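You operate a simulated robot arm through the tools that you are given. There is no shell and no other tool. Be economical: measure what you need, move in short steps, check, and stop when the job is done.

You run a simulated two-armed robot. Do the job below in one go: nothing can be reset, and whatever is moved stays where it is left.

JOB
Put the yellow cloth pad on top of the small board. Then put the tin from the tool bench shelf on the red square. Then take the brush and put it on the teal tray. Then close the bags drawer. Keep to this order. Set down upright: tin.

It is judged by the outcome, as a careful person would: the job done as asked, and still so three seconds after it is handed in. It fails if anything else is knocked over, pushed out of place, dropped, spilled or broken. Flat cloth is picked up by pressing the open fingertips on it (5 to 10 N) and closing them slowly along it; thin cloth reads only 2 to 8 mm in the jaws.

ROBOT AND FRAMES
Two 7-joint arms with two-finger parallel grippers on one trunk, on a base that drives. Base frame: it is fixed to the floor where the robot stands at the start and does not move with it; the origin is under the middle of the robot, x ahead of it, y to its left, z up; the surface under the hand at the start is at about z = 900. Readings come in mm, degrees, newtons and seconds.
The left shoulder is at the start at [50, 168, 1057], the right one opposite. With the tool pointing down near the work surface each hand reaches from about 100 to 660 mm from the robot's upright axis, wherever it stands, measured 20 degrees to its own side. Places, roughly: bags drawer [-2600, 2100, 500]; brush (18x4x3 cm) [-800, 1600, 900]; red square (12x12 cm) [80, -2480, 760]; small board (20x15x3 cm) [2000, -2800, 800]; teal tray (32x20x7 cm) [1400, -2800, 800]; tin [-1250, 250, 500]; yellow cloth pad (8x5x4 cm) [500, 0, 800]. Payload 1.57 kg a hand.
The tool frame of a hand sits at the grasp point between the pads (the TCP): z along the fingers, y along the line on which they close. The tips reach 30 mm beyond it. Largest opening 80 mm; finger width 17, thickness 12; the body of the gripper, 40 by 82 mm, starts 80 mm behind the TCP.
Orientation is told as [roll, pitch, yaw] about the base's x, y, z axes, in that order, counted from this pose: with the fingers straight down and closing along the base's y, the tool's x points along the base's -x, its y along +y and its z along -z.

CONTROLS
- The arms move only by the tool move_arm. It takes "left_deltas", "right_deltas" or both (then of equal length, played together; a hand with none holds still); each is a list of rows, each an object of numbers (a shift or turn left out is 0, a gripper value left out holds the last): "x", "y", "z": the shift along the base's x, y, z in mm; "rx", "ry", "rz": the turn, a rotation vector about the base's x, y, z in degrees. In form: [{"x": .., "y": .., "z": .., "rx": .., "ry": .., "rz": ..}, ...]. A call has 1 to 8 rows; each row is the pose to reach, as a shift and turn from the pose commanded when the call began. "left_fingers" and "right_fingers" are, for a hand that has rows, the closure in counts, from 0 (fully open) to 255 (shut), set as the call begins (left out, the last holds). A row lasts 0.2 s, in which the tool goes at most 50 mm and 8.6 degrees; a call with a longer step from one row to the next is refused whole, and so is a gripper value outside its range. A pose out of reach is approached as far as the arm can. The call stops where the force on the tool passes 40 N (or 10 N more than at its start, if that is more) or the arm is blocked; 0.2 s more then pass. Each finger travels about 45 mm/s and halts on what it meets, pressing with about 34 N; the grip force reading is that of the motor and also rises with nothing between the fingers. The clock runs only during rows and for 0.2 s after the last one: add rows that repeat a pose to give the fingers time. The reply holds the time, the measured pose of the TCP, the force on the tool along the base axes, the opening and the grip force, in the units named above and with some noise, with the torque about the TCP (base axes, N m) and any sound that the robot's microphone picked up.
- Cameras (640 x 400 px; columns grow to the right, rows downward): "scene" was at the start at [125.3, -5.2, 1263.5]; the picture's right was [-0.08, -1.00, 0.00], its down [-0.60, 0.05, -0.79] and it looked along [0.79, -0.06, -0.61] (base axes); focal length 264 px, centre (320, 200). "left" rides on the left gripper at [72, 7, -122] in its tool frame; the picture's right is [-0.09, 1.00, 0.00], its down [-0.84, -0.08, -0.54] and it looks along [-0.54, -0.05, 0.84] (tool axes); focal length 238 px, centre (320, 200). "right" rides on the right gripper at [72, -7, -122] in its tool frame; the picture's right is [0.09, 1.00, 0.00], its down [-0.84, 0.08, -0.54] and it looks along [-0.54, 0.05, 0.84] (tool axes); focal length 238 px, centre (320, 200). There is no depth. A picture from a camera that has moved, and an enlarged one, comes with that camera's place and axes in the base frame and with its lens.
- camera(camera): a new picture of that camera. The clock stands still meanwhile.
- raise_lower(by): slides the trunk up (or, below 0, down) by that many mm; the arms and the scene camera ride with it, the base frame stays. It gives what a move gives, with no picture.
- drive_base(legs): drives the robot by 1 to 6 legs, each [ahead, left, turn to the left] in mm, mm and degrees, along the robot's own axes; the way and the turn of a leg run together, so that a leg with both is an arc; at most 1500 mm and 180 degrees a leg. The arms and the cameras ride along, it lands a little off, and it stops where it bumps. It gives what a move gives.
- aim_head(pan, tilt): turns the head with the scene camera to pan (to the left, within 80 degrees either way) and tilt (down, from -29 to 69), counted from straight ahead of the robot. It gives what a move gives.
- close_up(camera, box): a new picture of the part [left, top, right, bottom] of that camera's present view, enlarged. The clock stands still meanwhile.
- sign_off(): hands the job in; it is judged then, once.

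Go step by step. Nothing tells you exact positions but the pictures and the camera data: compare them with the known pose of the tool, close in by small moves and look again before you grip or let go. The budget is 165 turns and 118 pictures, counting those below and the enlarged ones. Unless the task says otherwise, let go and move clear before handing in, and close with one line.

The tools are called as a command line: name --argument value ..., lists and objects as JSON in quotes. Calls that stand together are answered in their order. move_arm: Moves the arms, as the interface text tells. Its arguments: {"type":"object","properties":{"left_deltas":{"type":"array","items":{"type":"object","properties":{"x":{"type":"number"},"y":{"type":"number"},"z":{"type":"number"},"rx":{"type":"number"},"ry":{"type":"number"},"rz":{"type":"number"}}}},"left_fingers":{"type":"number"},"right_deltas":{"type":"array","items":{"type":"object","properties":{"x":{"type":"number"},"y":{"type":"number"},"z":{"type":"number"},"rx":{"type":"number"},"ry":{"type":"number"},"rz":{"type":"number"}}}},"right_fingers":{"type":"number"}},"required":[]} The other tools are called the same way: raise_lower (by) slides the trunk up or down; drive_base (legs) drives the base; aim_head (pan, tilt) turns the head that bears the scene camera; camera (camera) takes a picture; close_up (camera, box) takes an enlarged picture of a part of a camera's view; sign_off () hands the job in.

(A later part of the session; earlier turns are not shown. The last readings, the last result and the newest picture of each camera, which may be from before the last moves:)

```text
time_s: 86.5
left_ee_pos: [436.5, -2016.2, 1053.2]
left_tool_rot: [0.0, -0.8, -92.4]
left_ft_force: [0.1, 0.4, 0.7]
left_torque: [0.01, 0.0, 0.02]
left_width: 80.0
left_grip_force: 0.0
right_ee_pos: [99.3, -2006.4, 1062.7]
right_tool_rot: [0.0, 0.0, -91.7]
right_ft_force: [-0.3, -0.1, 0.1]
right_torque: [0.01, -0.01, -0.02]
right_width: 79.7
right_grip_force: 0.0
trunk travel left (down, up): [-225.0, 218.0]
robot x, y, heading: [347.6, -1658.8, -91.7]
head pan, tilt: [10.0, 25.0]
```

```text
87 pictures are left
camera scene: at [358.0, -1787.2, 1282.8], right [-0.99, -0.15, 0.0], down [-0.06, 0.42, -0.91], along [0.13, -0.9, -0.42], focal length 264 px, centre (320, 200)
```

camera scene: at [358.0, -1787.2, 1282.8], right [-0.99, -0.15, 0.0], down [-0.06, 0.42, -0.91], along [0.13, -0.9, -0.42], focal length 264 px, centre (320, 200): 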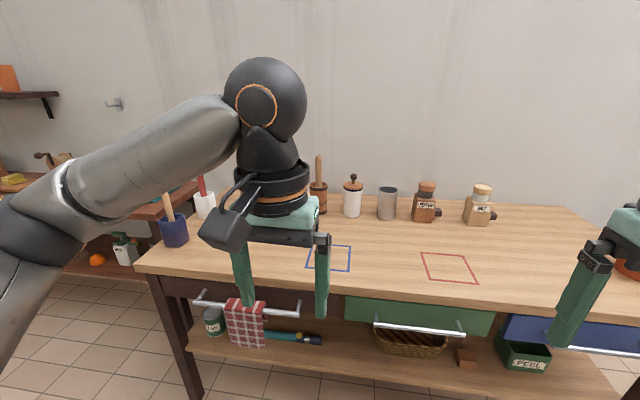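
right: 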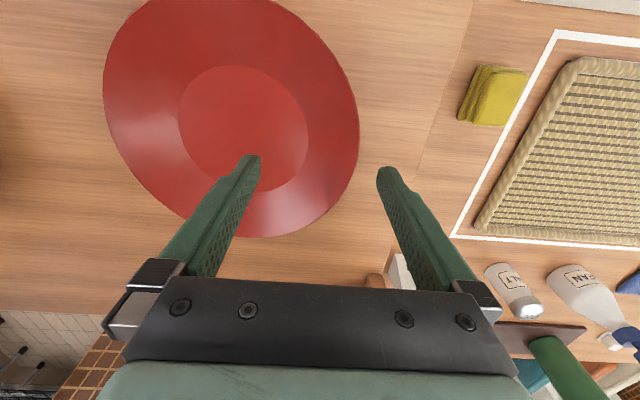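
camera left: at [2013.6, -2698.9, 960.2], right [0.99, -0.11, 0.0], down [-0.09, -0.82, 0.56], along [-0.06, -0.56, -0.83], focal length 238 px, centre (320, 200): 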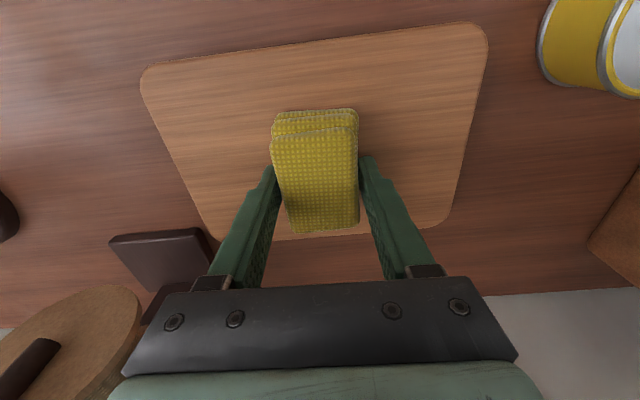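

Red square confirmed near [62, -2477]. Now I go back into the kitchen and face the tool bench.

drive_base --legs '[[0, -550, 0], [-1450, 0, 0], [0, 0, -88]]'

aim_head --pan 0 --tilt 30

camera --camera "scene"

```text
time_s: 102.5
left_ee_pos: [-535.1, -291.0, 1053.7]
left_tool_rot: [0.0, -0.8, 179.6]
left_ft_force: [0.7, -0.1, -0.4]
left_torque: [-0.02, -0.04, 0.03]
left_width: 80.2
left_grip_force: 0.0
right_ee_pos: [-534.9, 48.5, 1062.5]
right_tool_rot: [-0.1, 0.0, -179.9]
right_ft_force: [-0.1, -0.7, 0.2]
right_torque: [-0.04, 0.02, -0.03]
right_width: 79.7
right_grip_force: 0.0
trunk travel left (down, up): [-225.0, 218.0]
robot x, y, heading: [-179.5, -191.5, -179.8]
head pan, tilt: [10.0, 25.0]
```

```text
time_s: 103.2
left_ee_pos: [-534.4, -291.9, 1052.8]
left_tool_rot: [0.0, -0.8, 179.5]
left_ft_force: [-0.3, -0.3, 0.1]
left_torque: [0.01, 0.0, 0.01]
left_width: 79.8
left_grip_force: 0.1
right_ee_pos: [-533.8, 47.8, 1061.7]
right_tool_rot: [0.0, 0.0, -179.9]
right_ft_force: [0.1, 0.2, -0.5]
right_torque: [-0.02, 0.02, 0.02]
right_width: 80.3
right_grip_force: 0.0
trunk travel left (down, up): [-225.0, 218.0]
robot x, y, heading: [-175.7, -187.5, -179.6]
head pan, tilt: [0.0, 30.0]
```

```text
86 pictures are left
camera scene: at [-309.1, -188.2, 1274.9], right [0.0, 1.0, 0.0], down [0.5, 0.0, -0.87], along [-0.87, 0.0, -0.5], focal length 264 px, centre (320, 200)
```

scene: 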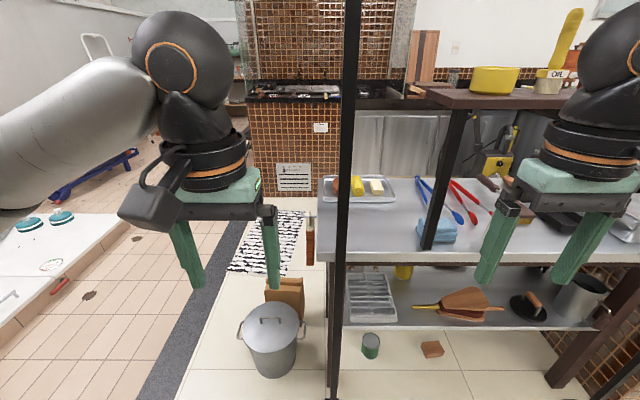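

I see a steel tool bench with a lower shelf at about z 480–500; a yellow item shows there. I'll go nearer and lower the trunk to see into it.

drive_base --legs '[[0, -330, 0]]'

raise_lower --by -220

aim_head --pan 0 --tilt 35

camera --camera "scene"

```text
time_s: 106.7
left_ee_pos: [-534.4, 42.8, 1053.7]
left_tool_rot: [0.0, -0.8, 179.6]
left_ft_force: [0.2, 0.2, -0.6]
left_torque: [0.01, -0.01, 0.01]
left_width: 80.1
left_grip_force: 0.1
right_ee_pos: [-535.7, 379.2, 1063.4]
right_tool_rot: [0.1, 0.0, -179.8]
right_ft_force: [-0.6, 0.4, 1.0]
right_torque: [-0.01, -0.01, -0.05]
right_width: 80.0
right_grip_force: 0.1
trunk travel left (down, up): [-225.0, 218.0]
robot x, y, heading: [-180.6, 142.9, -179.8]
head pan, tilt: [0.0, 30.0]
```

```text
time_s: 109.0
left_ee_pos: [-534.6, 40.9, 834.5]
left_tool_rot: [0.0, -0.9, 179.6]
left_ft_force: [0.5, -0.4, 0.7]
left_torque: [-0.01, -0.02, -0.01]
left_width: 80.1
left_grip_force: 0.2
right_ee_pos: [-534.3, 379.4, 842.3]
right_tool_rot: [0.1, 0.0, -179.8]
right_ft_force: [-0.5, 0.3, 0.8]
right_torque: [0.02, -0.01, -0.01]
right_width: 80.1
right_grip_force: 0.1
trunk travel left (down, up): [-5.0, 438.0]
robot x, y, heading: [-176.8, 142.4, -179.9]
head pan, tilt: [0.0, 30.0]
```

```text
time_s: 109.7
left_ee_pos: [-534.4, 42.6, 833.7]
left_tool_rot: [0.0, -0.9, 179.5]
left_ft_force: [1.0, -0.7, -0.6]
left_torque: [0.02, 0.01, -0.01]
left_width: 80.0
left_grip_force: 0.0
right_ee_pos: [-535.9, 379.2, 841.5]
right_tool_rot: [0.0, 0.0, -179.9]
right_ft_force: [1.3, 0.0, 0.2]
right_torque: [-0.03, 0.02, -0.02]
right_width: 79.7
right_grip_force: 0.0
trunk travel left (down, up): [-5.0, 438.0]
robot x, y, heading: [-179.2, 143.1, -179.7]
head pan, tilt: [0.0, 35.0]
```

```text
85 pictures are left
camera scene: at [-307.9, 144.0, 1047.1], right [0.0, 1.0, 0.0], down [0.57, 0.0, -0.82], along [-0.82, 0.0, -0.57], focal length 264 px, centre (320, 200)
```

scene: 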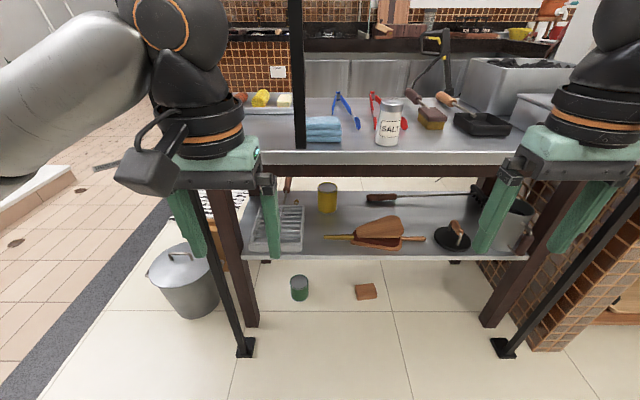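

The bench's lower shelf holds a yellow tin near [-1050, 169]. Zooming in to make sure what's on the shelf.

close_up --camera "scene" --box '[240, 150, 560, 350]'

aim_head --pan -15 --tilt 20

camera --camera "scene"

```text
2.00 times, centred on (400, 250) of scene
camera zoom: at [-307.9, 144.0, 1047.1], right [0.0, 1.0, 0.0], down [0.57, 0.0, -0.82], along [-0.82, 0.0, -0.57], focal length 528 px, centre (160, 100)
```

zoom: 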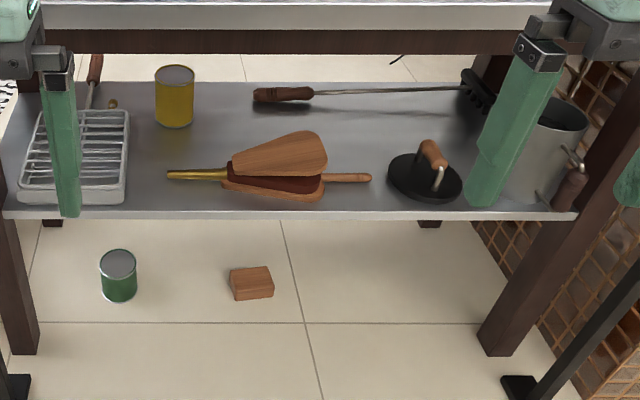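

```text
time_s: 110.5
left_ee_pos: [-535.0, 40.1, 833.2]
left_tool_rot: [-0.1, -0.8, 179.8]
left_ft_force: [-0.3, 1.2, 0.5]
left_torque: [0.01, 0.0, 0.01]
left_width: 80.1
left_grip_force: 0.1
right_ee_pos: [-534.5, 378.6, 842.5]
right_tool_rot: [0.0, 0.0, -179.9]
right_ft_force: [0.6, 0.2, -0.4]
right_torque: [-0.02, -0.04, 0.02]
right_width: 80.0
right_grip_force: 0.0
trunk travel left (down, up): [-5.0, 438.0]
robot x, y, heading: [-180.9, 145.5, -179.6]
head pan, tilt: [-15.0, 20.0]
```

```text
83 pictures are left
camera scene: at [-309.9, 168.0, 1070.9], right [0.25, 0.97, 0.0], down [0.33, -0.09, -0.94], along [-0.91, 0.24, -0.34], focal length 264 px, centre (320, 200)
```

scene: 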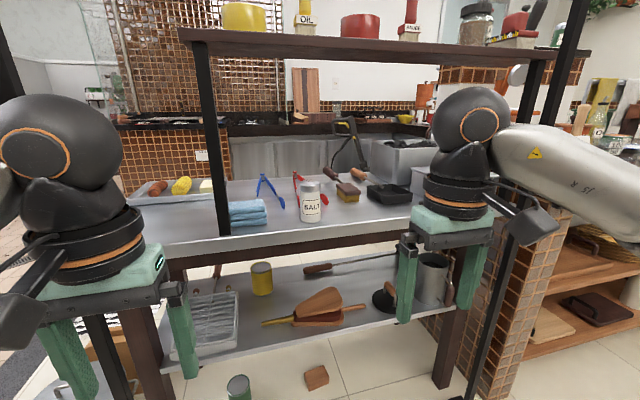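

The tin is triangulated at about [-1045, 167, 541] (66 mm wide), on the shelf at z ≈ 495. I'll use the left hand, tilted nearly horizontal to slip below the bench top; first align the base sideways and pitch the hand.

drive_base --legs '[[0, -180, 0]]'

move_arm --left_deltas '[{"ry": 8.5, "x": -10, "z": -20}, {"ry": 17, "x": -25, "z": -45}, {"ry": 25.5, "x": -40, "z": -70}, {"ry": 34, "x": -55, "z": -95}, {"ry": 42.5, "x": -70, "z": -120}, {"ry": 51, "x": -85, "z": -145}, {"ry": 59.5, "x": -95, "z": -170}, {"ry": 68, "x": -100, "z": -190}]'

aim_head --pan 10 --tilt 40

camera --camera "scene"

camera --camera "left"

```text
time_s: 112.7
left_ee_pos: [-535.5, 219.7, 833.1]
left_tool_rot: [0.1, -0.8, 179.5]
left_ft_force: [-0.2, -0.1, -0.5]
left_torque: [-0.01, 0.04, -0.03]
left_width: 80.0
left_grip_force: 0.1
right_ee_pos: [-534.6, 558.9, 843.6]
right_tool_rot: [0.0, 0.0, -180.0]
right_ft_force: [-0.6, -0.1, -0.2]
right_torque: [-0.01, -0.01, -0.02]
right_width: 79.9
right_grip_force: 0.0
trunk travel left (down, up): [-5.0, 438.0]
robot x, y, heading: [-177.4, 320.7, -180.3]
head pan, tilt: [-15.0, 20.0]
```

```text
time_s: 114.5
left_ee_pos: [-633.5, 220.3, 642.9]
left_tool_rot: [1.5, -68.8, 178.3]
left_ft_force: [0.1, 0.7, 0.9]
left_torque: [-0.01, 0.0, 0.0]
left_width: 79.9
left_grip_force: 0.1
right_ee_pos: [-535.0, 559.4, 842.2]
right_tool_rot: [0.0, 0.0, -180.0]
right_ft_force: [0.4, 0.5, -0.2]
right_torque: [0.03, -0.02, -0.01]
right_width: 79.8
right_grip_force: 0.0
trunk travel left (down, up): [-5.0, 438.0]
robot x, y, heading: [-180.4, 321.6, -179.8]
head pan, tilt: [-15.0, 20.0]
```

```text
time_s: 115.4
left_ee_pos: [-634.7, 221.1, 643.7]
left_tool_rot: [1.3, -68.7, 178.6]
left_ft_force: [0.3, -0.7, 0.0]
left_torque: [-0.01, 0.01, 0.0]
left_width: 80.0
left_grip_force: 0.2
right_ee_pos: [-535.4, 558.7, 842.7]
right_tool_rot: [0.0, 0.1, -179.9]
right_ft_force: [1.1, 0.4, 0.1]
right_torque: [0.01, 0.01, -0.01]
right_width: 80.0
right_grip_force: 0.2
trunk travel left (down, up): [-5.0, 438.0]
robot x, y, heading: [-177.0, 319.9, -180.0]
head pan, tilt: [10.0, 40.0]
```

```text
82 pictures are left
camera scene: at [-303.9, 307.9, 1039.6], right [-0.17, 0.98, 0.0], down [0.63, 0.11, -0.77], along [-0.75, -0.13, -0.64], focal length 264 px, centre (320, 200)
```

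scene: 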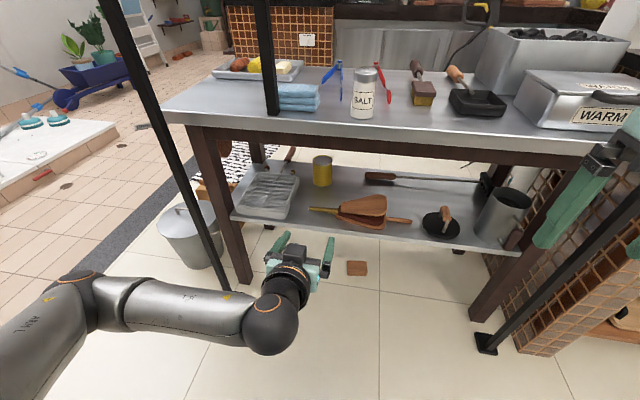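

```text
81 pictures are left
camera left: at [-495.8, 214.1, 620.4], right [-0.04, -0.99, 0.09], down [0.2, 0.09, 0.98], along [-0.98, 0.06, 0.2], focal length 238 px, centre (320, 200)
```

left: 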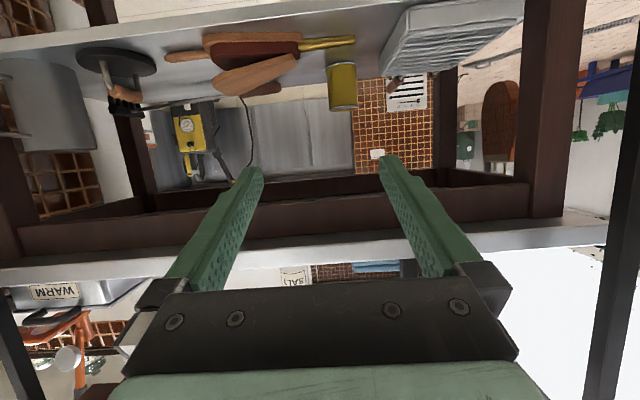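

With the wide baseline the tin solves better: axis ≈ [-1163, 168], shelf z ≈ 415, tin top ≈ 511, ~75 mm wide; shelf front x ≈ -900. I'll drive closer with the hand at the entry height.

move_arm --left_deltas '[{"ry": -3.5, "y": -25, "z": -40}, {"ry": -3.5, "y": -50, "z": -85}, {"ry": -3.5, "y": -52, "z": -125}]'

drive_base --legs '[[220, 0, 0]]'

camera --camera "scene"

camera --camera "left"

```text
refused: row 2 steps farther than a row can; nothing moved
```

```text
time_s: 117.0
left_ee_pos: [-854.9, 220.6, 643.2]
left_tool_rot: [1.4, -68.8, 178.5]
left_ft_force: [0.2, -0.4, -0.1]
left_torque: [-0.05, 0.0, 0.01]
left_width: 80.2
left_grip_force: 0.1
right_ee_pos: [-754.8, 557.7, 841.9]
right_tool_rot: [0.0, 0.0, -180.0]
right_ft_force: [-0.5, 0.2, -0.1]
right_torque: [0.01, 0.0, 0.0]
right_width: 80.0
right_grip_force: 0.1
trunk travel left (down, up): [-5.0, 438.0]
robot x, y, heading: [-400.3, 317.8, -179.7]
head pan, tilt: [10.0, 40.0]
```

```text
80 pictures are left
camera scene: at [-524.6, 307.5, 1039.5], right [-0.18, 0.98, 0.0], down [0.63, 0.11, -0.77], along [-0.75, -0.13, -0.64], focal length 264 px, centre (320, 200)
```

scene: 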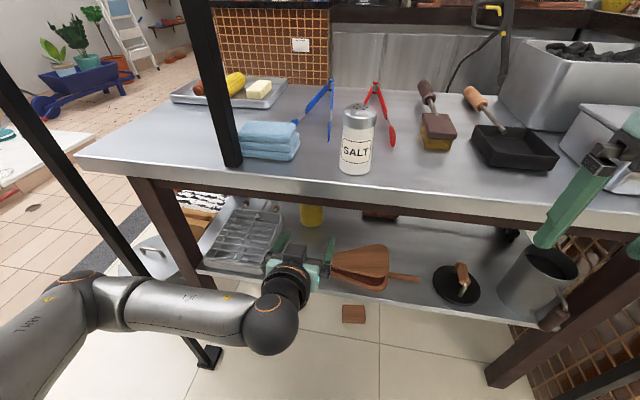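

```text
79 pictures are left
camera left: at [-716.4, 213.6, 620.2], right [-0.04, -0.99, 0.09], down [0.2, 0.09, 0.98], along [-0.98, 0.05, 0.2], focal length 238 px, centre (320, 200)
```

left: 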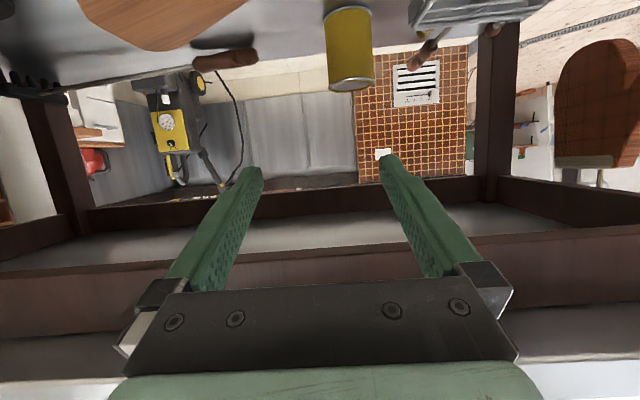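

I'll lower the hand in front of the shelf and line up in y, then zoom on the tin.

move_arm --left_deltas '[{"ry": -3.5, "y": -15, "z": -35}, {"ry": -3.5, "y": -30, "z": -75}, {"ry": -3.5, "y": -45, "z": -115}, {"ry": -3.5, "y": -52, "z": -153}]'

camera --camera "left"

camera --camera "scene"

```text
time_s: 118.0
left_ee_pos: [-856.1, 170.1, 490.0]
left_tool_rot: [1.3, -65.3, 178.6]
left_ft_force: [0.1, 1.0, -0.3]
left_torque: [0.03, -0.03, 0.0]
left_width: 80.2
left_grip_force: 0.1
right_ee_pos: [-754.6, 556.8, 842.5]
right_tool_rot: [0.0, 0.0, -179.9]
right_ft_force: [0.0, -0.5, 0.2]
right_torque: [0.01, -0.01, 0.01]
right_width: 80.1
right_grip_force: 0.1
trunk travel left (down, up): [-5.0, 438.0]
robot x, y, heading: [-403.3, 318.9, -179.9]
head pan, tilt: [10.0, 40.0]
```

```text
78 pictures are left
camera left: at [-715.7, 162.3, 475.9], right [-0.04, -0.99, 0.09], down [0.14, 0.09, 0.99], along [-0.99, 0.05, 0.14], focal length 238 px, centre (320, 200)
```

left: 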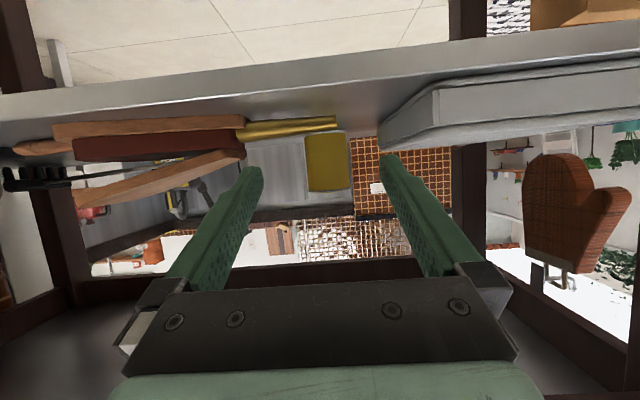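

```text
77 pictures are left
camera scene: at [-524.6, 307.6, 1039.6], right [-0.18, 0.98, 0.0], down [0.63, 0.11, -0.77], along [-0.75, -0.13, -0.64], focal length 264 px, centre (320, 200)
```

scene: 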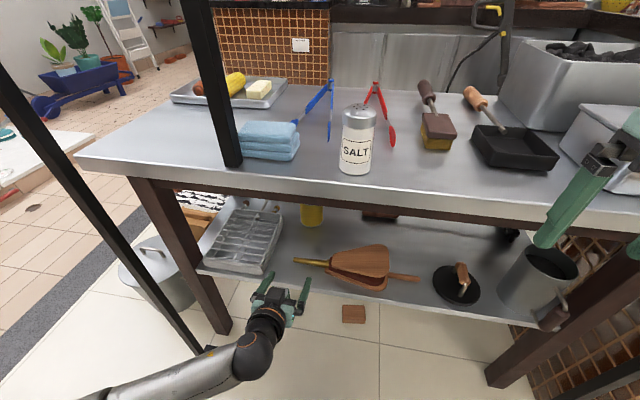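

Hand is in line with the tin; a brass nozzle lies in front of it at z ≈ 440, so I must pass over it. Zooming to measure the tin's width and y.

close_up --camera "left" --box '[220, 80, 420, 205]'

```text
3.20 times, centred on (320, 142) of left
camera zoom: at [-715.7, 162.3, 475.9], right [-0.04, -0.99, 0.09], down [0.14, 0.09, 0.99], along [-0.99, 0.05, 0.14], focal length 763 px, centre (320, 384)
```

zoom: 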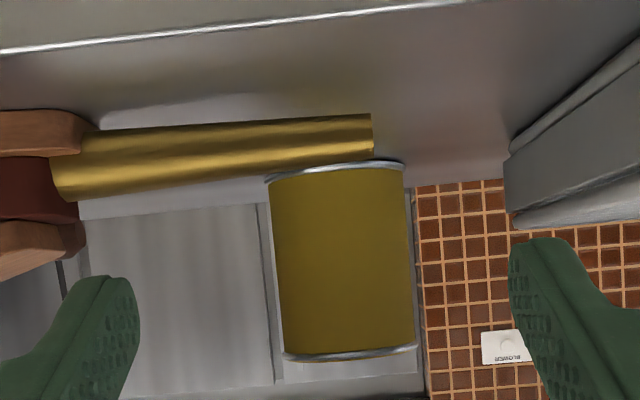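

Tin: axis ≈ [-1148, 166], about 77 mm across, z 417–515. I'll raise a little to clear the nozzle, advance to just short of it and check centring.

move_arm --left_deltas '[{"z": 25, "y": -4}, {"z": 25, "y": -4, "x": -40}, {"z": 25, "y": -4, "x": -80}, {"z": 25, "y": -4, "x": -120}, {"z": 25, "y": -4, "x": -155}, {"z": 25, "y": -4, "x": -185}, {"z": 25, "y": -4, "x": -205}]'

camera --camera "left"

camera --camera "scene"

```text
time_s: 119.7
left_ee_pos: [-1060.7, 164.5, 515.7]
left_tool_rot: [1.2, -65.3, 178.8]
left_ft_force: [-0.7, 0.3, 0.1]
left_torque: [0.02, -0.02, 0.02]
left_width: 79.9
left_grip_force: 0.1
right_ee_pos: [-755.9, 557.6, 842.9]
right_tool_rot: [0.0, 0.0, -180.0]
right_ft_force: [0.1, 0.4, -0.8]
right_torque: [0.02, -0.02, 0.02]
right_width: 80.0
right_grip_force: 0.1
trunk travel left (down, up): [-5.0, 438.0]
robot x, y, heading: [-399.0, 316.7, -180.0]
head pan, tilt: [10.0, 40.0]
```

```text
75 pictures are left
camera left: at [-920.9, 157.5, 501.3], right [-0.04, -0.99, 0.09], down [0.14, 0.09, 0.99], along [-0.99, 0.06, 0.14], focal length 238 px, centre (320, 200)
```

left: 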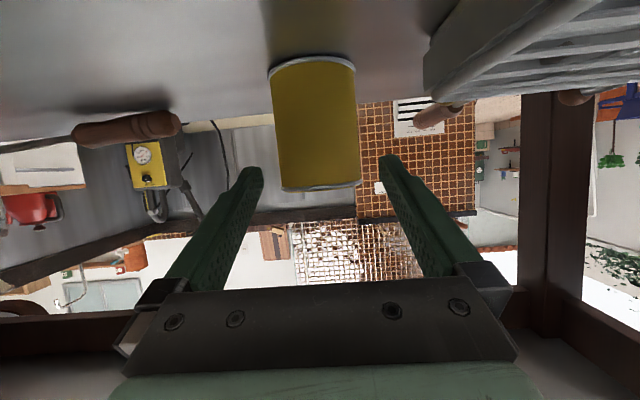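

```text
74 pictures are left
camera scene: at [-524.6, 307.5, 1039.5], right [-0.18, 0.98, 0.0], down [0.63, 0.11, -0.77], along [-0.75, -0.13, -0.64], focal length 264 px, centre (320, 200)
```

scene: 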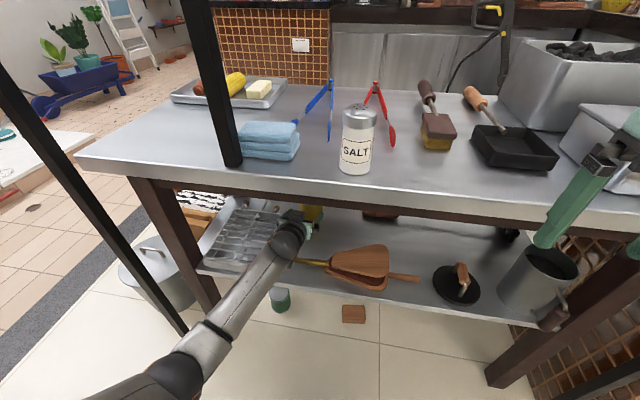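

Diameter refines to ~74 mm, axis x ≈ -1136, y ≈ 167. I'll shift 2 mm, then move in and down with a check midway.

move_arm --left_deltas '[{"y": 2, "x": -8}, {"y": 2, "x": -16, "z": -8}, {"y": 2, "x": -22, "z": -16}]'

camera --camera "left"

```text
time_s: 120.5
left_ee_pos: [-1081.8, 167.0, 499.2]
left_tool_rot: [1.1, -65.3, 178.9]
left_ft_force: [-0.3, -0.7, 0.8]
left_torque: [-0.01, 0.02, 0.04]
left_width: 79.9
left_grip_force: 0.1
right_ee_pos: [-756.4, 559.3, 842.2]
right_tool_rot: [0.0, -0.1, -179.9]
right_ft_force: [0.5, -0.4, -0.7]
right_torque: [0.02, -0.01, 0.0]
right_width: 79.9
right_grip_force: 0.0
trunk travel left (down, up): [-5.0, 438.0]
robot x, y, heading: [-399.0, 320.2, -179.8]
head pan, tilt: [10.0, 40.0]
```

```text
73 pictures are left
camera left: at [-942.6, 159.9, 484.5], right [-0.04, -0.99, 0.09], down [0.14, 0.08, 0.99], along [-0.99, 0.06, 0.14], focal length 238 px, centre (320, 200)
```

left: 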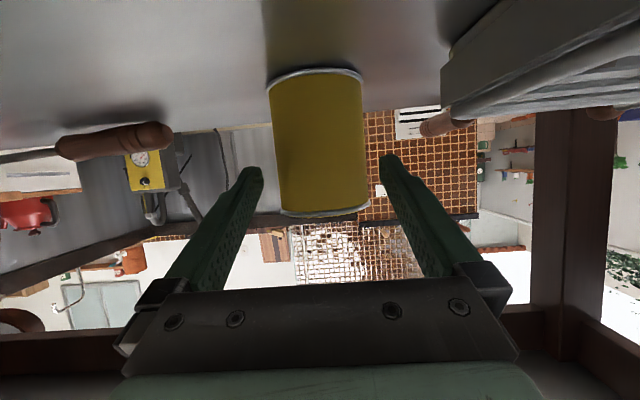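

Centred between the fingertips. Sliding in around it.

move_arm --left_deltas '[{"x": -8, "z": -1}, {"x": -16, "z": -3}, {"x": -24, "z": -5}, {"x": -30, "z": -6}]'

camera --camera "left"

```text
time_s: 121.5
left_ee_pos: [-1113.0, 167.8, 493.3]
left_tool_rot: [1.1, -65.2, 178.9]
left_ft_force: [-0.3, 0.5, -0.3]
left_torque: [0.04, -0.03, -0.01]
left_width: 79.8
left_grip_force: 0.1
right_ee_pos: [-755.9, 558.2, 843.2]
right_tool_rot: [0.0, 0.1, -179.9]
right_ft_force: [0.7, -0.6, -0.3]
right_torque: [-0.02, -0.01, 0.0]
right_width: 80.0
right_grip_force: 0.0
trunk travel left (down, up): [-5.0, 438.0]
robot x, y, heading: [-397.8, 324.3, -180.2]
head pan, tilt: [10.0, 40.0]
```

```text
72 pictures are left
camera left: at [-972.5, 159.9, 479.0], right [-0.04, -0.99, 0.09], down [0.14, 0.09, 0.99], along [-0.99, 0.05, 0.14], focal length 238 px, centre (320, 200)
```

left: 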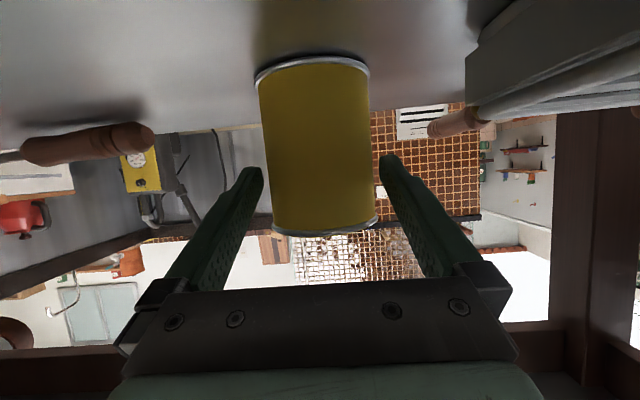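

Long-baseline estimate: axis x ≈ -1136, diameter 74 mm. Final 23 mm in with a 2 mm trim, then close.

move_arm --left_deltas '[{"x": -4, "y": 2}, {"x": -12, "y": 2}, {"x": -18, "y": 2}, {"x": -22, "y": 2}]'

camera --camera "left"

```text
time_s: 122.5
left_ee_pos: [-1133.9, 169.2, 493.9]
left_tool_rot: [1.3, -65.3, 178.7]
left_ft_force: [0.4, -0.3, 0.2]
left_torque: [-0.01, -0.01, 0.01]
left_width: 80.2
left_grip_force: 0.0
right_ee_pos: [-756.7, 558.6, 843.0]
right_tool_rot: [0.0, 0.0, -179.8]
right_ft_force: [-0.4, -0.4, -0.4]
right_torque: [-0.01, 0.01, 0.04]
right_width: 80.0
right_grip_force: 0.0
trunk travel left (down, up): [-5.0, 438.0]
robot x, y, heading: [-400.1, 319.2, -179.9]
head pan, tilt: [10.0, 40.0]
```

```text
71 pictures are left
camera left: at [-994.3, 160.6, 478.7], right [-0.04, -0.99, 0.09], down [0.14, 0.09, 0.99], along [-0.99, 0.05, 0.14], focal length 238 px, centre (320, 200)
```

left: 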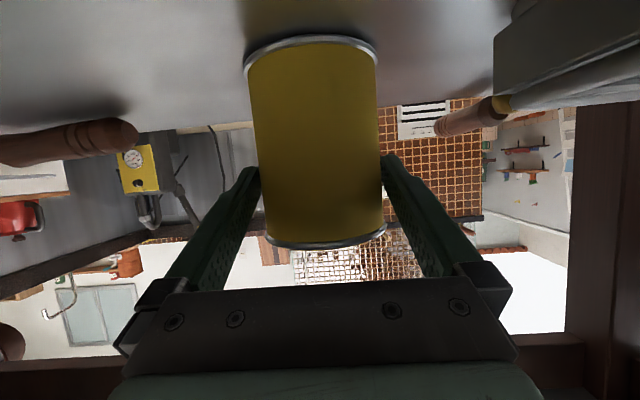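

The tin is between the pads. Closing, then a small lift.

move_arm --left_deltas '[{"x": -2}, {"x": -2}, {"x": -2}, {"x": -2}, {"x": -2}, {"x": -2}]' --left_fingers 255

move_arm --left_deltas '[{"z": 3}, {"z": 7}, {"z": 12}, {"z": 18}, {"z": 24}, {"z": 24}]'

camera --camera "left"

```text
time_s: 123.8
left_ee_pos: [-1136.9, 166.9, 493.3]
left_tool_rot: [1.0, -65.3, 178.8]
left_ft_force: [1.2, -0.9, -0.3]
left_torque: [0.1, -0.06, -0.04]
left_width: 72.6
left_grip_force: 34.6
right_ee_pos: [-756.1, 558.4, 843.5]
right_tool_rot: [0.1, -0.1, -180.0]
right_ft_force: [0.2, -0.6, 0.6]
right_torque: [0.02, 0.04, -0.02]
right_width: 79.8
right_grip_force: 0.1
trunk travel left (down, up): [-5.0, 438.0]
robot x, y, heading: [-401.5, 322.2, -179.9]
head pan, tilt: [10.0, 40.0]
```

```text
time_s: 125.2
left_ee_pos: [-1135.8, 168.4, 516.5]
left_tool_rot: [1.1, -65.2, 178.9]
left_ft_force: [0.3, 0.3, -3.8]
left_torque: [0.01, -0.02, -0.01]
left_width: 72.6
left_grip_force: 34.2
right_ee_pos: [-756.5, 557.9, 843.1]
right_tool_rot: [-0.1, 0.0, -179.9]
right_ft_force: [0.0, -0.6, -0.7]
right_torque: [0.02, 0.0, -0.01]
right_width: 80.0
right_grip_force: 0.0
trunk travel left (down, up): [-5.0, 438.0]
robot x, y, heading: [-401.9, 322.7, -179.8]
head pan, tilt: [10.0, 40.0]
```

```text
70 pictures are left
camera left: at [-996.2, 161.3, 501.9], right [-0.04, -0.99, 0.09], down [0.14, 0.09, 0.99], along [-0.99, 0.05, 0.14], focal length 238 px, centre (320, 200)
```

left: 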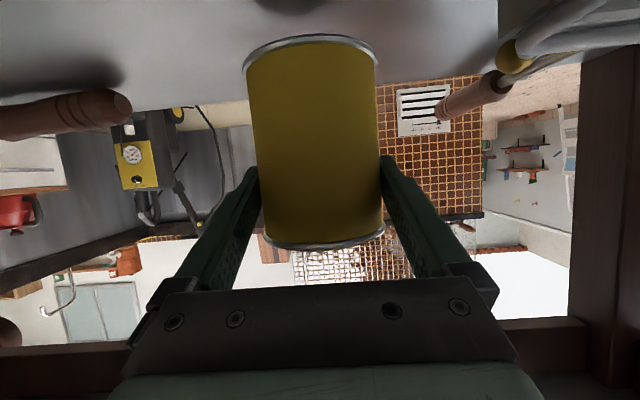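

Tin held (72.6 mm) and lifted. A bit higher to clear the nozzle, then straight back out.

move_arm --left_deltas '[{"z": 12}, {"z": 22}, {"z": 22, "x": 30}, {"z": 22, "x": 70}, {"z": 22, "x": 110}, {"z": 22, "x": 150}, {"z": 22, "x": 190}, {"z": 22, "x": 230}]'

move_arm --left_deltas '[{"x": 35}, {"x": 70}, {"x": 100}]'

drive_base --legs '[[-250, 0, 0]]'

camera --camera "scene"

```text
time_s: 126.6
left_ee_pos: [-1047.8, 143.0, 665.9]
left_tool_rot: [17.2, -77.1, 164.9]
left_ft_force: [-0.6, 0.5, -3.8]
left_torque: [0.04, -0.04, 0.0]
left_width: 72.6
left_grip_force: 33.5
right_ee_pos: [-750.4, 561.9, 849.1]
right_tool_rot: [0.3, -0.6, -179.9]
right_ft_force: [-0.8, 0.1, 0.5]
right_torque: [-0.01, 0.0, 0.02]
right_width: 79.8
right_grip_force: 0.1
trunk travel left (down, up): [-5.0, 438.0]
robot x, y, heading: [-400.9, 321.1, -179.9]
head pan, tilt: [10.0, 40.0]
stopped in row 6 (left hand): the arm was blocked; the commanded pose is now the measured one
```

```text
time_s: 127.3
left_ee_pos: [-1028.7, 134.2, 692.8]
left_tool_rot: [29.0, -76.2, 154.7]
left_ft_force: [-0.4, -0.6, -4.2]
left_torque: [0.02, -0.06, 0.04]
left_width: 72.6
left_grip_force: 33.8
right_ee_pos: [-750.6, 562.2, 849.3]
right_tool_rot: [0.4, -0.6, -179.9]
right_ft_force: [-1.4, 0.0, -0.3]
right_torque: [0.0, -0.02, -0.01]
right_width: 80.2
right_grip_force: 0.1
trunk travel left (down, up): [-5.0, 438.0]
robot x, y, heading: [-402.1, 321.6, -180.0]
head pan, tilt: [10.0, 40.0]
stopped in row 3 (left hand): the arm was blocked; the commanded pose is now the measured one
```

```text
time_s: 129.1
left_ee_pos: [-782.0, 137.6, 703.9]
left_tool_rot: [31.7, -77.7, 151.4]
left_ft_force: [0.8, -0.2, -4.5]
left_torque: [-0.01, -0.05, -0.04]
left_width: 73.0
left_grip_force: 33.5
right_ee_pos: [-502.9, 562.7, 850.9]
right_tool_rot: [0.4, -0.7, 179.9]
right_ft_force: [0.1, 0.5, 0.0]
right_torque: [0.0, -0.01, -0.02]
right_width: 80.1
right_grip_force: 0.0
trunk travel left (down, up): [-5.0, 438.0]
robot x, y, heading: [-154.6, 321.8, 179.9]
head pan, tilt: [10.0, 40.0]
```

```text
69 pictures are left
camera scene: at [-269.9, 313.6, 1046.2], right [-0.17, 0.98, -0.01], down [0.62, 0.11, -0.77], along [-0.76, -0.14, -0.63], focal length 264 px, centre (320, 200)
```

scene: 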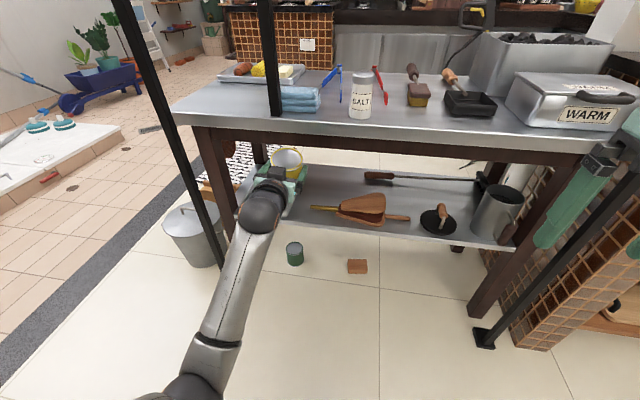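

The elbow got blocked (likely against the robot's own base) and the hand twisted, but the tin is still held and it is clear of the bench. I'll back a little and raise the trunk to free the elbow.

drive_base --legs '[[-100, 0, 0]]'

raise_lower --by 220

camera --camera "scene"

camera --camera "left"

```text
time_s: 130.2
left_ee_pos: [-682.8, 137.0, 705.3]
left_tool_rot: [31.9, -78.0, 151.5]
left_ft_force: [0.9, 0.0, -3.7]
left_torque: [-0.01, -0.06, -0.01]
left_width: 72.7
left_grip_force: 33.9
right_ee_pos: [-404.4, 563.2, 850.4]
right_tool_rot: [0.4, -0.8, -180.0]
right_ft_force: [0.6, -0.4, 0.1]
right_torque: [0.02, -0.02, -0.03]
right_width: 80.1
right_grip_force: 0.0
trunk travel left (down, up): [-5.0, 438.0]
robot x, y, heading: [-55.8, 321.0, -180.0]
head pan, tilt: [10.0, 40.0]
```

```text
time_s: 132.6
left_ee_pos: [-689.2, 134.2, 911.0]
left_tool_rot: [28.3, -77.6, 155.0]
left_ft_force: [-1.0, -0.5, -4.1]
left_torque: [0.02, -0.04, 0.02]
left_width: 72.5
left_grip_force: 34.4
right_ee_pos: [-411.9, 560.0, 1062.9]
right_tool_rot: [0.0, 0.0, -180.1]
right_ft_force: [0.0, 0.2, -0.4]
right_torque: [-0.02, -0.01, -0.01]
right_width: 79.8
right_grip_force: 0.1
trunk travel left (down, up): [-225.0, 218.0]
robot x, y, heading: [-60.0, 324.2, -179.9]
head pan, tilt: [10.0, 40.0]
```

```text
68 pictures are left
camera scene: at [-180.8, 307.6, 1259.4], right [-0.17, 0.98, 0.0], down [0.63, 0.11, -0.77], along [-0.75, -0.13, -0.64], focal length 264 px, centre (320, 200)
```

scene: 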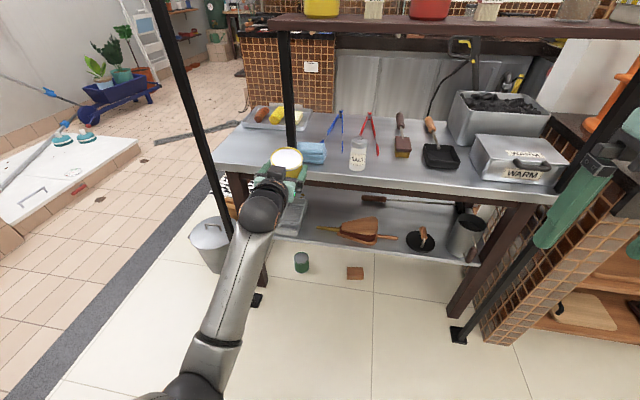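

```text
67 pictures are left
camera left: at [-554.5, 128.9, 864.6], right [0.03, -0.98, 0.19], down [0.36, 0.19, 0.91], along [-0.93, 0.04, 0.36], focal length 238 px, centre (320, 200)
```

left: 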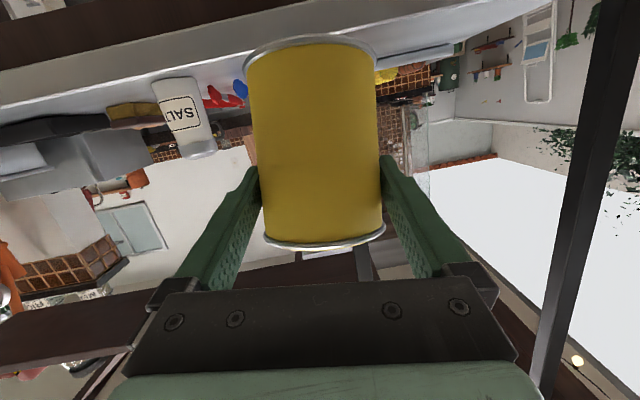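

The tin sits unchanged in the grip and nothing else looks disturbed. I'll restore the hand's orientation so the tin is upright again.

move_arm --left_deltas '[{"rx": 2.9, "ry": -6.5, "rz": -2, "x": 10, "z": 15}, {"rx": 5.8, "ry": -13, "rz": -4.1, "x": 20, "z": 30}, {"rx": 5.8, "ry": -13, "rz": -4.1, "x": 20, "z": 30}]'

camera --camera "left"

camera --camera "scene"

```text
time_s: 133.4
left_ee_pos: [-667.0, 133.9, 942.0]
left_tool_rot: [0.5, -65.8, 177.6]
left_ft_force: [-0.5, 0.1, -4.0]
left_torque: [-0.02, -0.03, 0.01]
left_width: 72.7
left_grip_force: 33.9
right_ee_pos: [-411.3, 558.2, 1063.1]
right_tool_rot: [0.0, 0.1, -180.0]
right_ft_force: [0.0, -0.5, -0.1]
right_torque: [0.01, 0.0, 0.01]
right_width: 79.9
right_grip_force: 0.1
trunk travel left (down, up): [-225.0, 218.0]
robot x, y, heading: [-56.6, 318.7, -179.9]
head pan, tilt: [10.0, 40.0]
```

```text
66 pictures are left
camera left: at [-526.8, 121.8, 925.6], right [-0.07, -0.99, 0.09], down [0.16, 0.07, 0.98], along [-0.99, 0.09, 0.15], focal length 238 px, centre (320, 200)
```

left: 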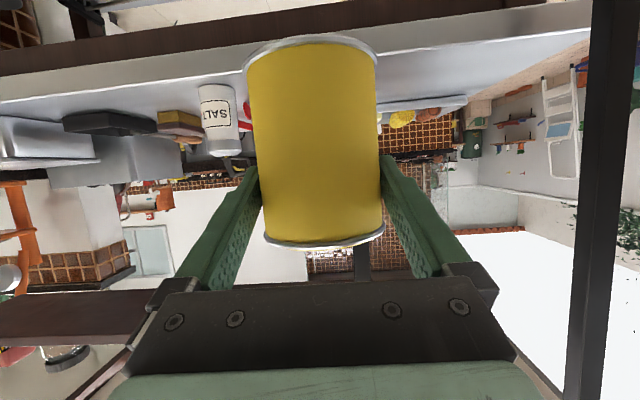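

```text
65 pictures are left
camera scene: at [-180.7, 307.6, 1259.4], right [-0.17, 0.98, 0.0], down [0.63, 0.11, -0.77], along [-0.75, -0.13, -0.64], focal length 264 px, centre (320, 200)
```

scene: 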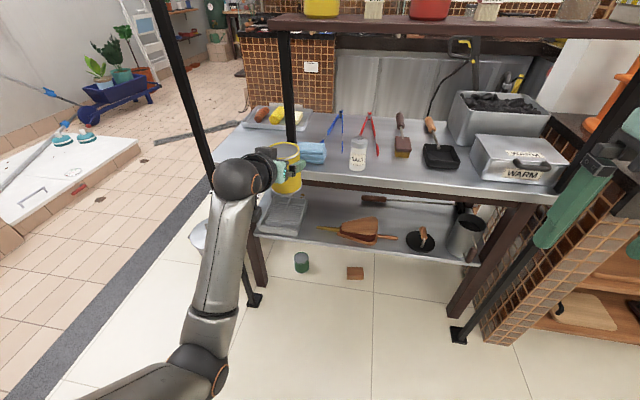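

Tin upright again. Turn left to face the terrace and drive toward the red square.

drive_base --legs '[[0, 0, 90], [0, -80, 0], [1500, 0, 0], [550, 0, 0]]'

aim_head --pan 8 --tilt 35

camera --camera "scene"

```text
time_s: 148.4
left_ee_pos: [-13.3, -2350.9, 941.9]
left_tool_rot: [0.4, -65.9, -93.8]
left_ft_force: [-0.6, 0.3, -4.5]
left_torque: [0.01, -0.03, 0.02]
left_width: 72.6
left_grip_force: 34.5
right_ee_pos: [-431.7, -2085.8, 1062.0]
right_tool_rot: [0.0, -0.1, -91.4]
right_ft_force: [0.0, -0.1, 0.7]
right_torque: [0.03, 0.02, 0.03]
right_width: 80.0
right_grip_force: 0.0
trunk travel left (down, up): [-225.0, 218.0]
robot x, y, heading: [-187.3, -1735.0, -91.6]
head pan, tilt: [10.0, 40.0]
```

```text
time_s: 149.0
left_ee_pos: [-14.1, -2350.6, 940.5]
left_tool_rot: [0.3, -65.9, -93.7]
left_ft_force: [-0.2, -0.9, -4.0]
left_torque: [0.02, 0.01, -0.04]
left_width: 72.7
left_grip_force: 33.7
right_ee_pos: [-431.8, -2086.7, 1062.5]
right_tool_rot: [0.0, 0.0, -91.4]
right_ft_force: [-0.5, 0.0, -0.5]
right_torque: [0.03, -0.03, -0.03]
right_width: 79.9
right_grip_force: 0.0
trunk travel left (down, up): [-225.0, 218.0]
robot x, y, heading: [-188.5, -1733.4, -91.4]
head pan, tilt: [8.0, 35.0]
```

```text
64 pictures are left
camera scene: at [-178.0, -1861.2, 1267.0], right [-0.99, -0.12, 0.0], down [-0.07, 0.57, -0.82], along [0.09, -0.81, -0.57], focal length 264 px, centre (320, 200)
```

scene: 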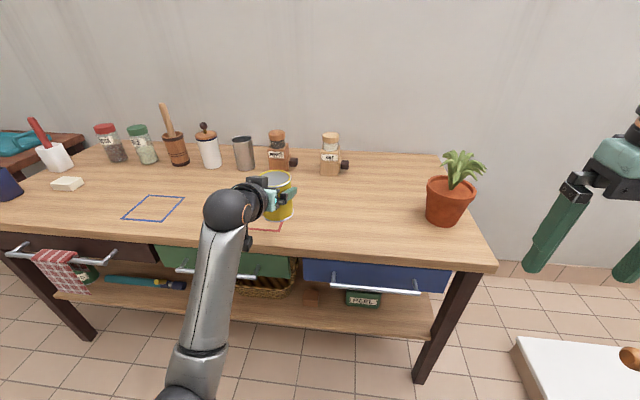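

Bench surface z ≈ 751, square centre ≈ [58, -2491]. I'll drive to bring the tin over it.

drive_base --legs '[[139, 72, 0]]'

camera --camera "scene"

camera --camera "left"

```text
time_s: 150.4
left_ee_pos: [53.3, -2489.2, 941.9]
left_tool_rot: [0.4, -65.9, -93.9]
left_ft_force: [-0.4, -0.4, -4.7]
left_torque: [0.05, -0.02, 0.01]
left_width: 72.8
left_grip_force: 33.8
right_ee_pos: [-364.7, -2223.6, 1062.6]
right_tool_rot: [0.0, 0.0, -91.5]
right_ft_force: [-0.3, -0.3, -0.3]
right_torque: [0.01, 0.02, 0.0]
right_width: 80.2
right_grip_force: 0.0
trunk travel left (down, up): [-225.0, 218.0]
robot x, y, heading: [-117.0, -1874.4, -91.4]
head pan, tilt: [8.0, 35.0]
```

```text
63 pictures are left
camera scene: at [-110.3, -1999.8, 1266.9], right [-0.99, -0.11, 0.0], down [-0.07, 0.57, -0.82], along [0.09, -0.81, -0.57], focal length 264 px, centre (320, 200)
```

scene: 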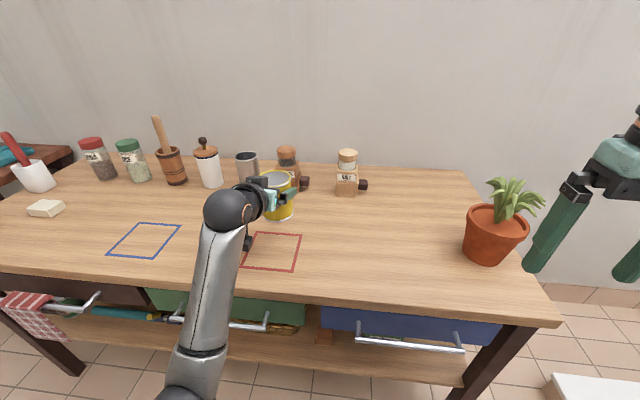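

```text
62 pictures are left
camera left: at [67.6, -2349.5, 925.0], right [0.99, -0.1, 0.09], down [-0.07, 0.16, 0.98], along [-0.11, -0.98, 0.15], focal length 238 px, centre (320, 200)
```

left: 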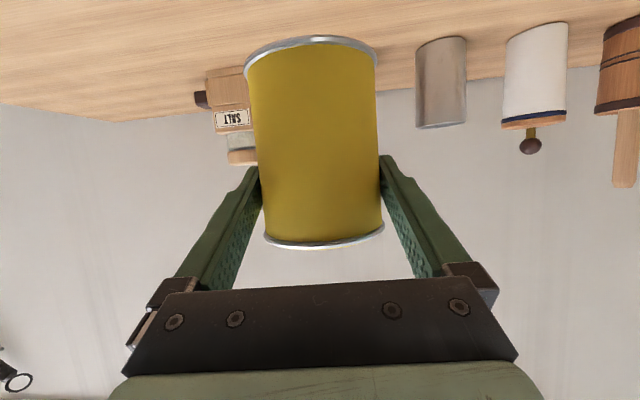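

I'll lower towards the surface and compare the tin with the square.

move_arm --left_deltas '[{"x": 4, "z": -35}, {"x": 8, "z": -70}, {"x": 8, "z": -85}, {"x": 8, "z": -85}]'

close_up --camera "scene" --box '[180, 160, 360, 300]'

camera --camera "left"

```text
time_s: 151.4
left_ee_pos: [60.0, -2489.1, 855.2]
left_tool_rot: [0.4, -65.9, -93.9]
left_ft_force: [0.1, -0.1, -4.7]
left_torque: [0.03, -0.01, 0.0]
left_width: 72.8
left_grip_force: 34.6
right_ee_pos: [-366.3, -2222.9, 1063.0]
right_tool_rot: [0.0, 0.1, -91.5]
right_ft_force: [0.2, 0.2, -0.1]
right_torque: [0.0, 0.0, 0.01]
right_width: 80.0
right_grip_force: 0.0
trunk travel left (down, up): [-225.0, 218.0]
robot x, y, heading: [-118.7, -1873.4, -91.4]
head pan, tilt: [8.0, 35.0]
```

```text
2.86 times, centred on (270, 230) of scene
camera zoom: at [-110.4, -1999.5, 1267.0], right [-0.99, -0.11, 0.0], down [-0.07, 0.57, -0.82], along [0.09, -0.81, -0.57], focal length 754 px, centre (463, 114)
```

zoom: 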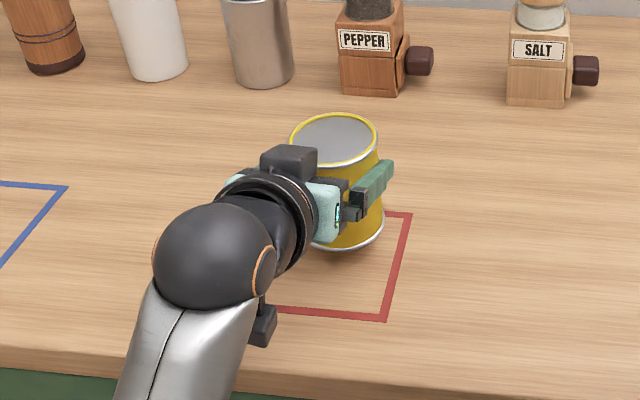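

```text
60 pictures are left
camera left: at [75.0, -2348.7, 839.8], right [0.99, -0.1, 0.09], down [-0.07, 0.16, 0.98], along [-0.11, -0.98, 0.15], focal length 238 px, centre (320, 200)
```

left: 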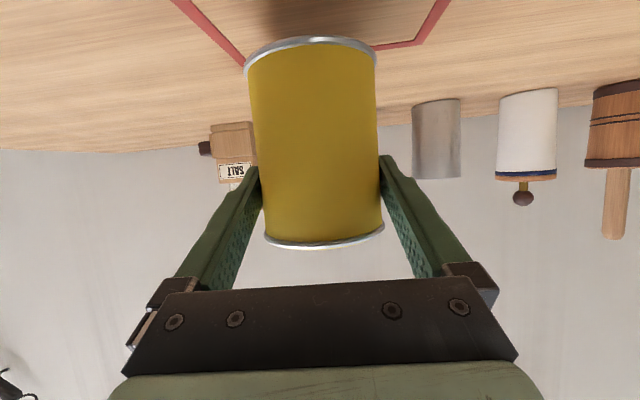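

Square centre refines to ≈ [68, -2490]. Shift 7 mm and lower to near contact.

move_arm --left_deltas '[{"x": 7, "z": -10}, {"x": 7, "z": -18}, {"x": 7, "z": -22}, {"x": 7, "z": -24}]'

close_up --camera "scene" --box '[180, 160, 360, 300]'

camera --camera "left"

```text
time_s: 152.4
left_ee_pos: [67.4, -2489.2, 834.2]
left_tool_rot: [0.5, -66.1, -93.9]
left_ft_force: [0.7, 0.9, 0.2]
left_torque: [0.21, -0.03, -0.01]
left_width: 72.5
left_grip_force: 34.0
right_ee_pos: [-365.7, -2224.2, 1064.5]
right_tool_rot: [0.0, 0.0, -91.6]
right_ft_force: [0.3, 0.4, 0.0]
right_torque: [0.03, 0.01, -0.02]
right_width: 79.9
right_grip_force: 0.1
trunk travel left (down, up): [-225.0, 218.0]
robot x, y, heading: [-116.7, -1872.0, -91.7]
head pan, tilt: [8.0, 35.0]
```

```text
2.86 times, centred on (270, 230) of scene
camera zoom: at [-110.5, -1999.1, 1267.1], right [-0.99, -0.11, 0.0], down [-0.07, 0.57, -0.82], along [0.09, -0.81, -0.57], focal length 754 px, centre (463, 114)
```

zoom: 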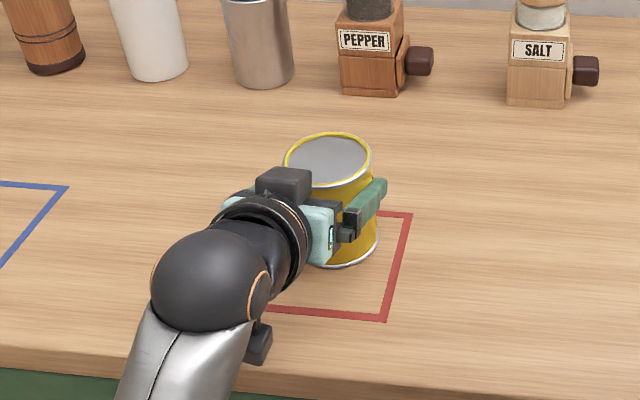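

```text
58 pictures are left
camera left: at [82.1, -2349.1, 817.3], right [0.99, -0.1, 0.09], down [-0.07, 0.16, 0.98], along [-0.11, -0.98, 0.15], focal length 238 px, centre (320, 200)
```

left: 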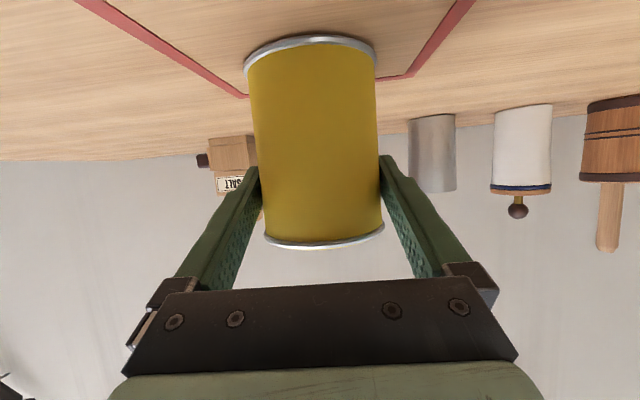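

The tin's weight is now on the bench, within the square. Opening, then withdrawing along the hand's own direction.

move_arm --left_deltas '[{"z": 0}, {"z": 0}, {"z": 0}]' --left_fingers 0

camera --camera "left"

```text
time_s: 153.2
left_ee_pos: [67.4, -2487.3, 832.6]
left_tool_rot: [0.4, -66.0, -93.9]
left_ft_force: [-0.5, 0.1, -0.8]
left_torque: [0.02, 0.0, 0.02]
left_width: 80.3
left_grip_force: 0.0
right_ee_pos: [-365.5, -2223.3, 1062.5]
right_tool_rot: [0.0, 0.1, -91.5]
right_ft_force: [0.4, -0.7, -0.2]
right_torque: [-0.01, -0.03, -0.03]
right_width: 80.0
right_grip_force: 0.1
trunk travel left (down, up): [-225.0, 218.0]
robot x, y, heading: [-115.8, -1872.3, -91.4]
head pan, tilt: [8.0, 35.0]
```

```text
57 pictures are left
camera left: at [82.1, -2349.1, 816.9], right [0.99, -0.1, 0.09], down [-0.07, 0.16, 0.98], along [-0.11, -0.98, 0.15], focal length 238 px, centre (320, 200)
```

left: 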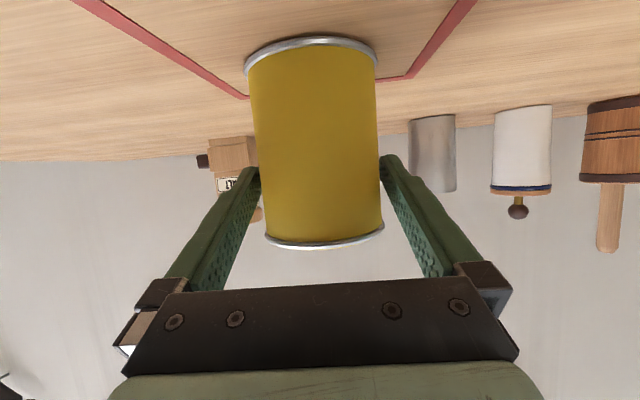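

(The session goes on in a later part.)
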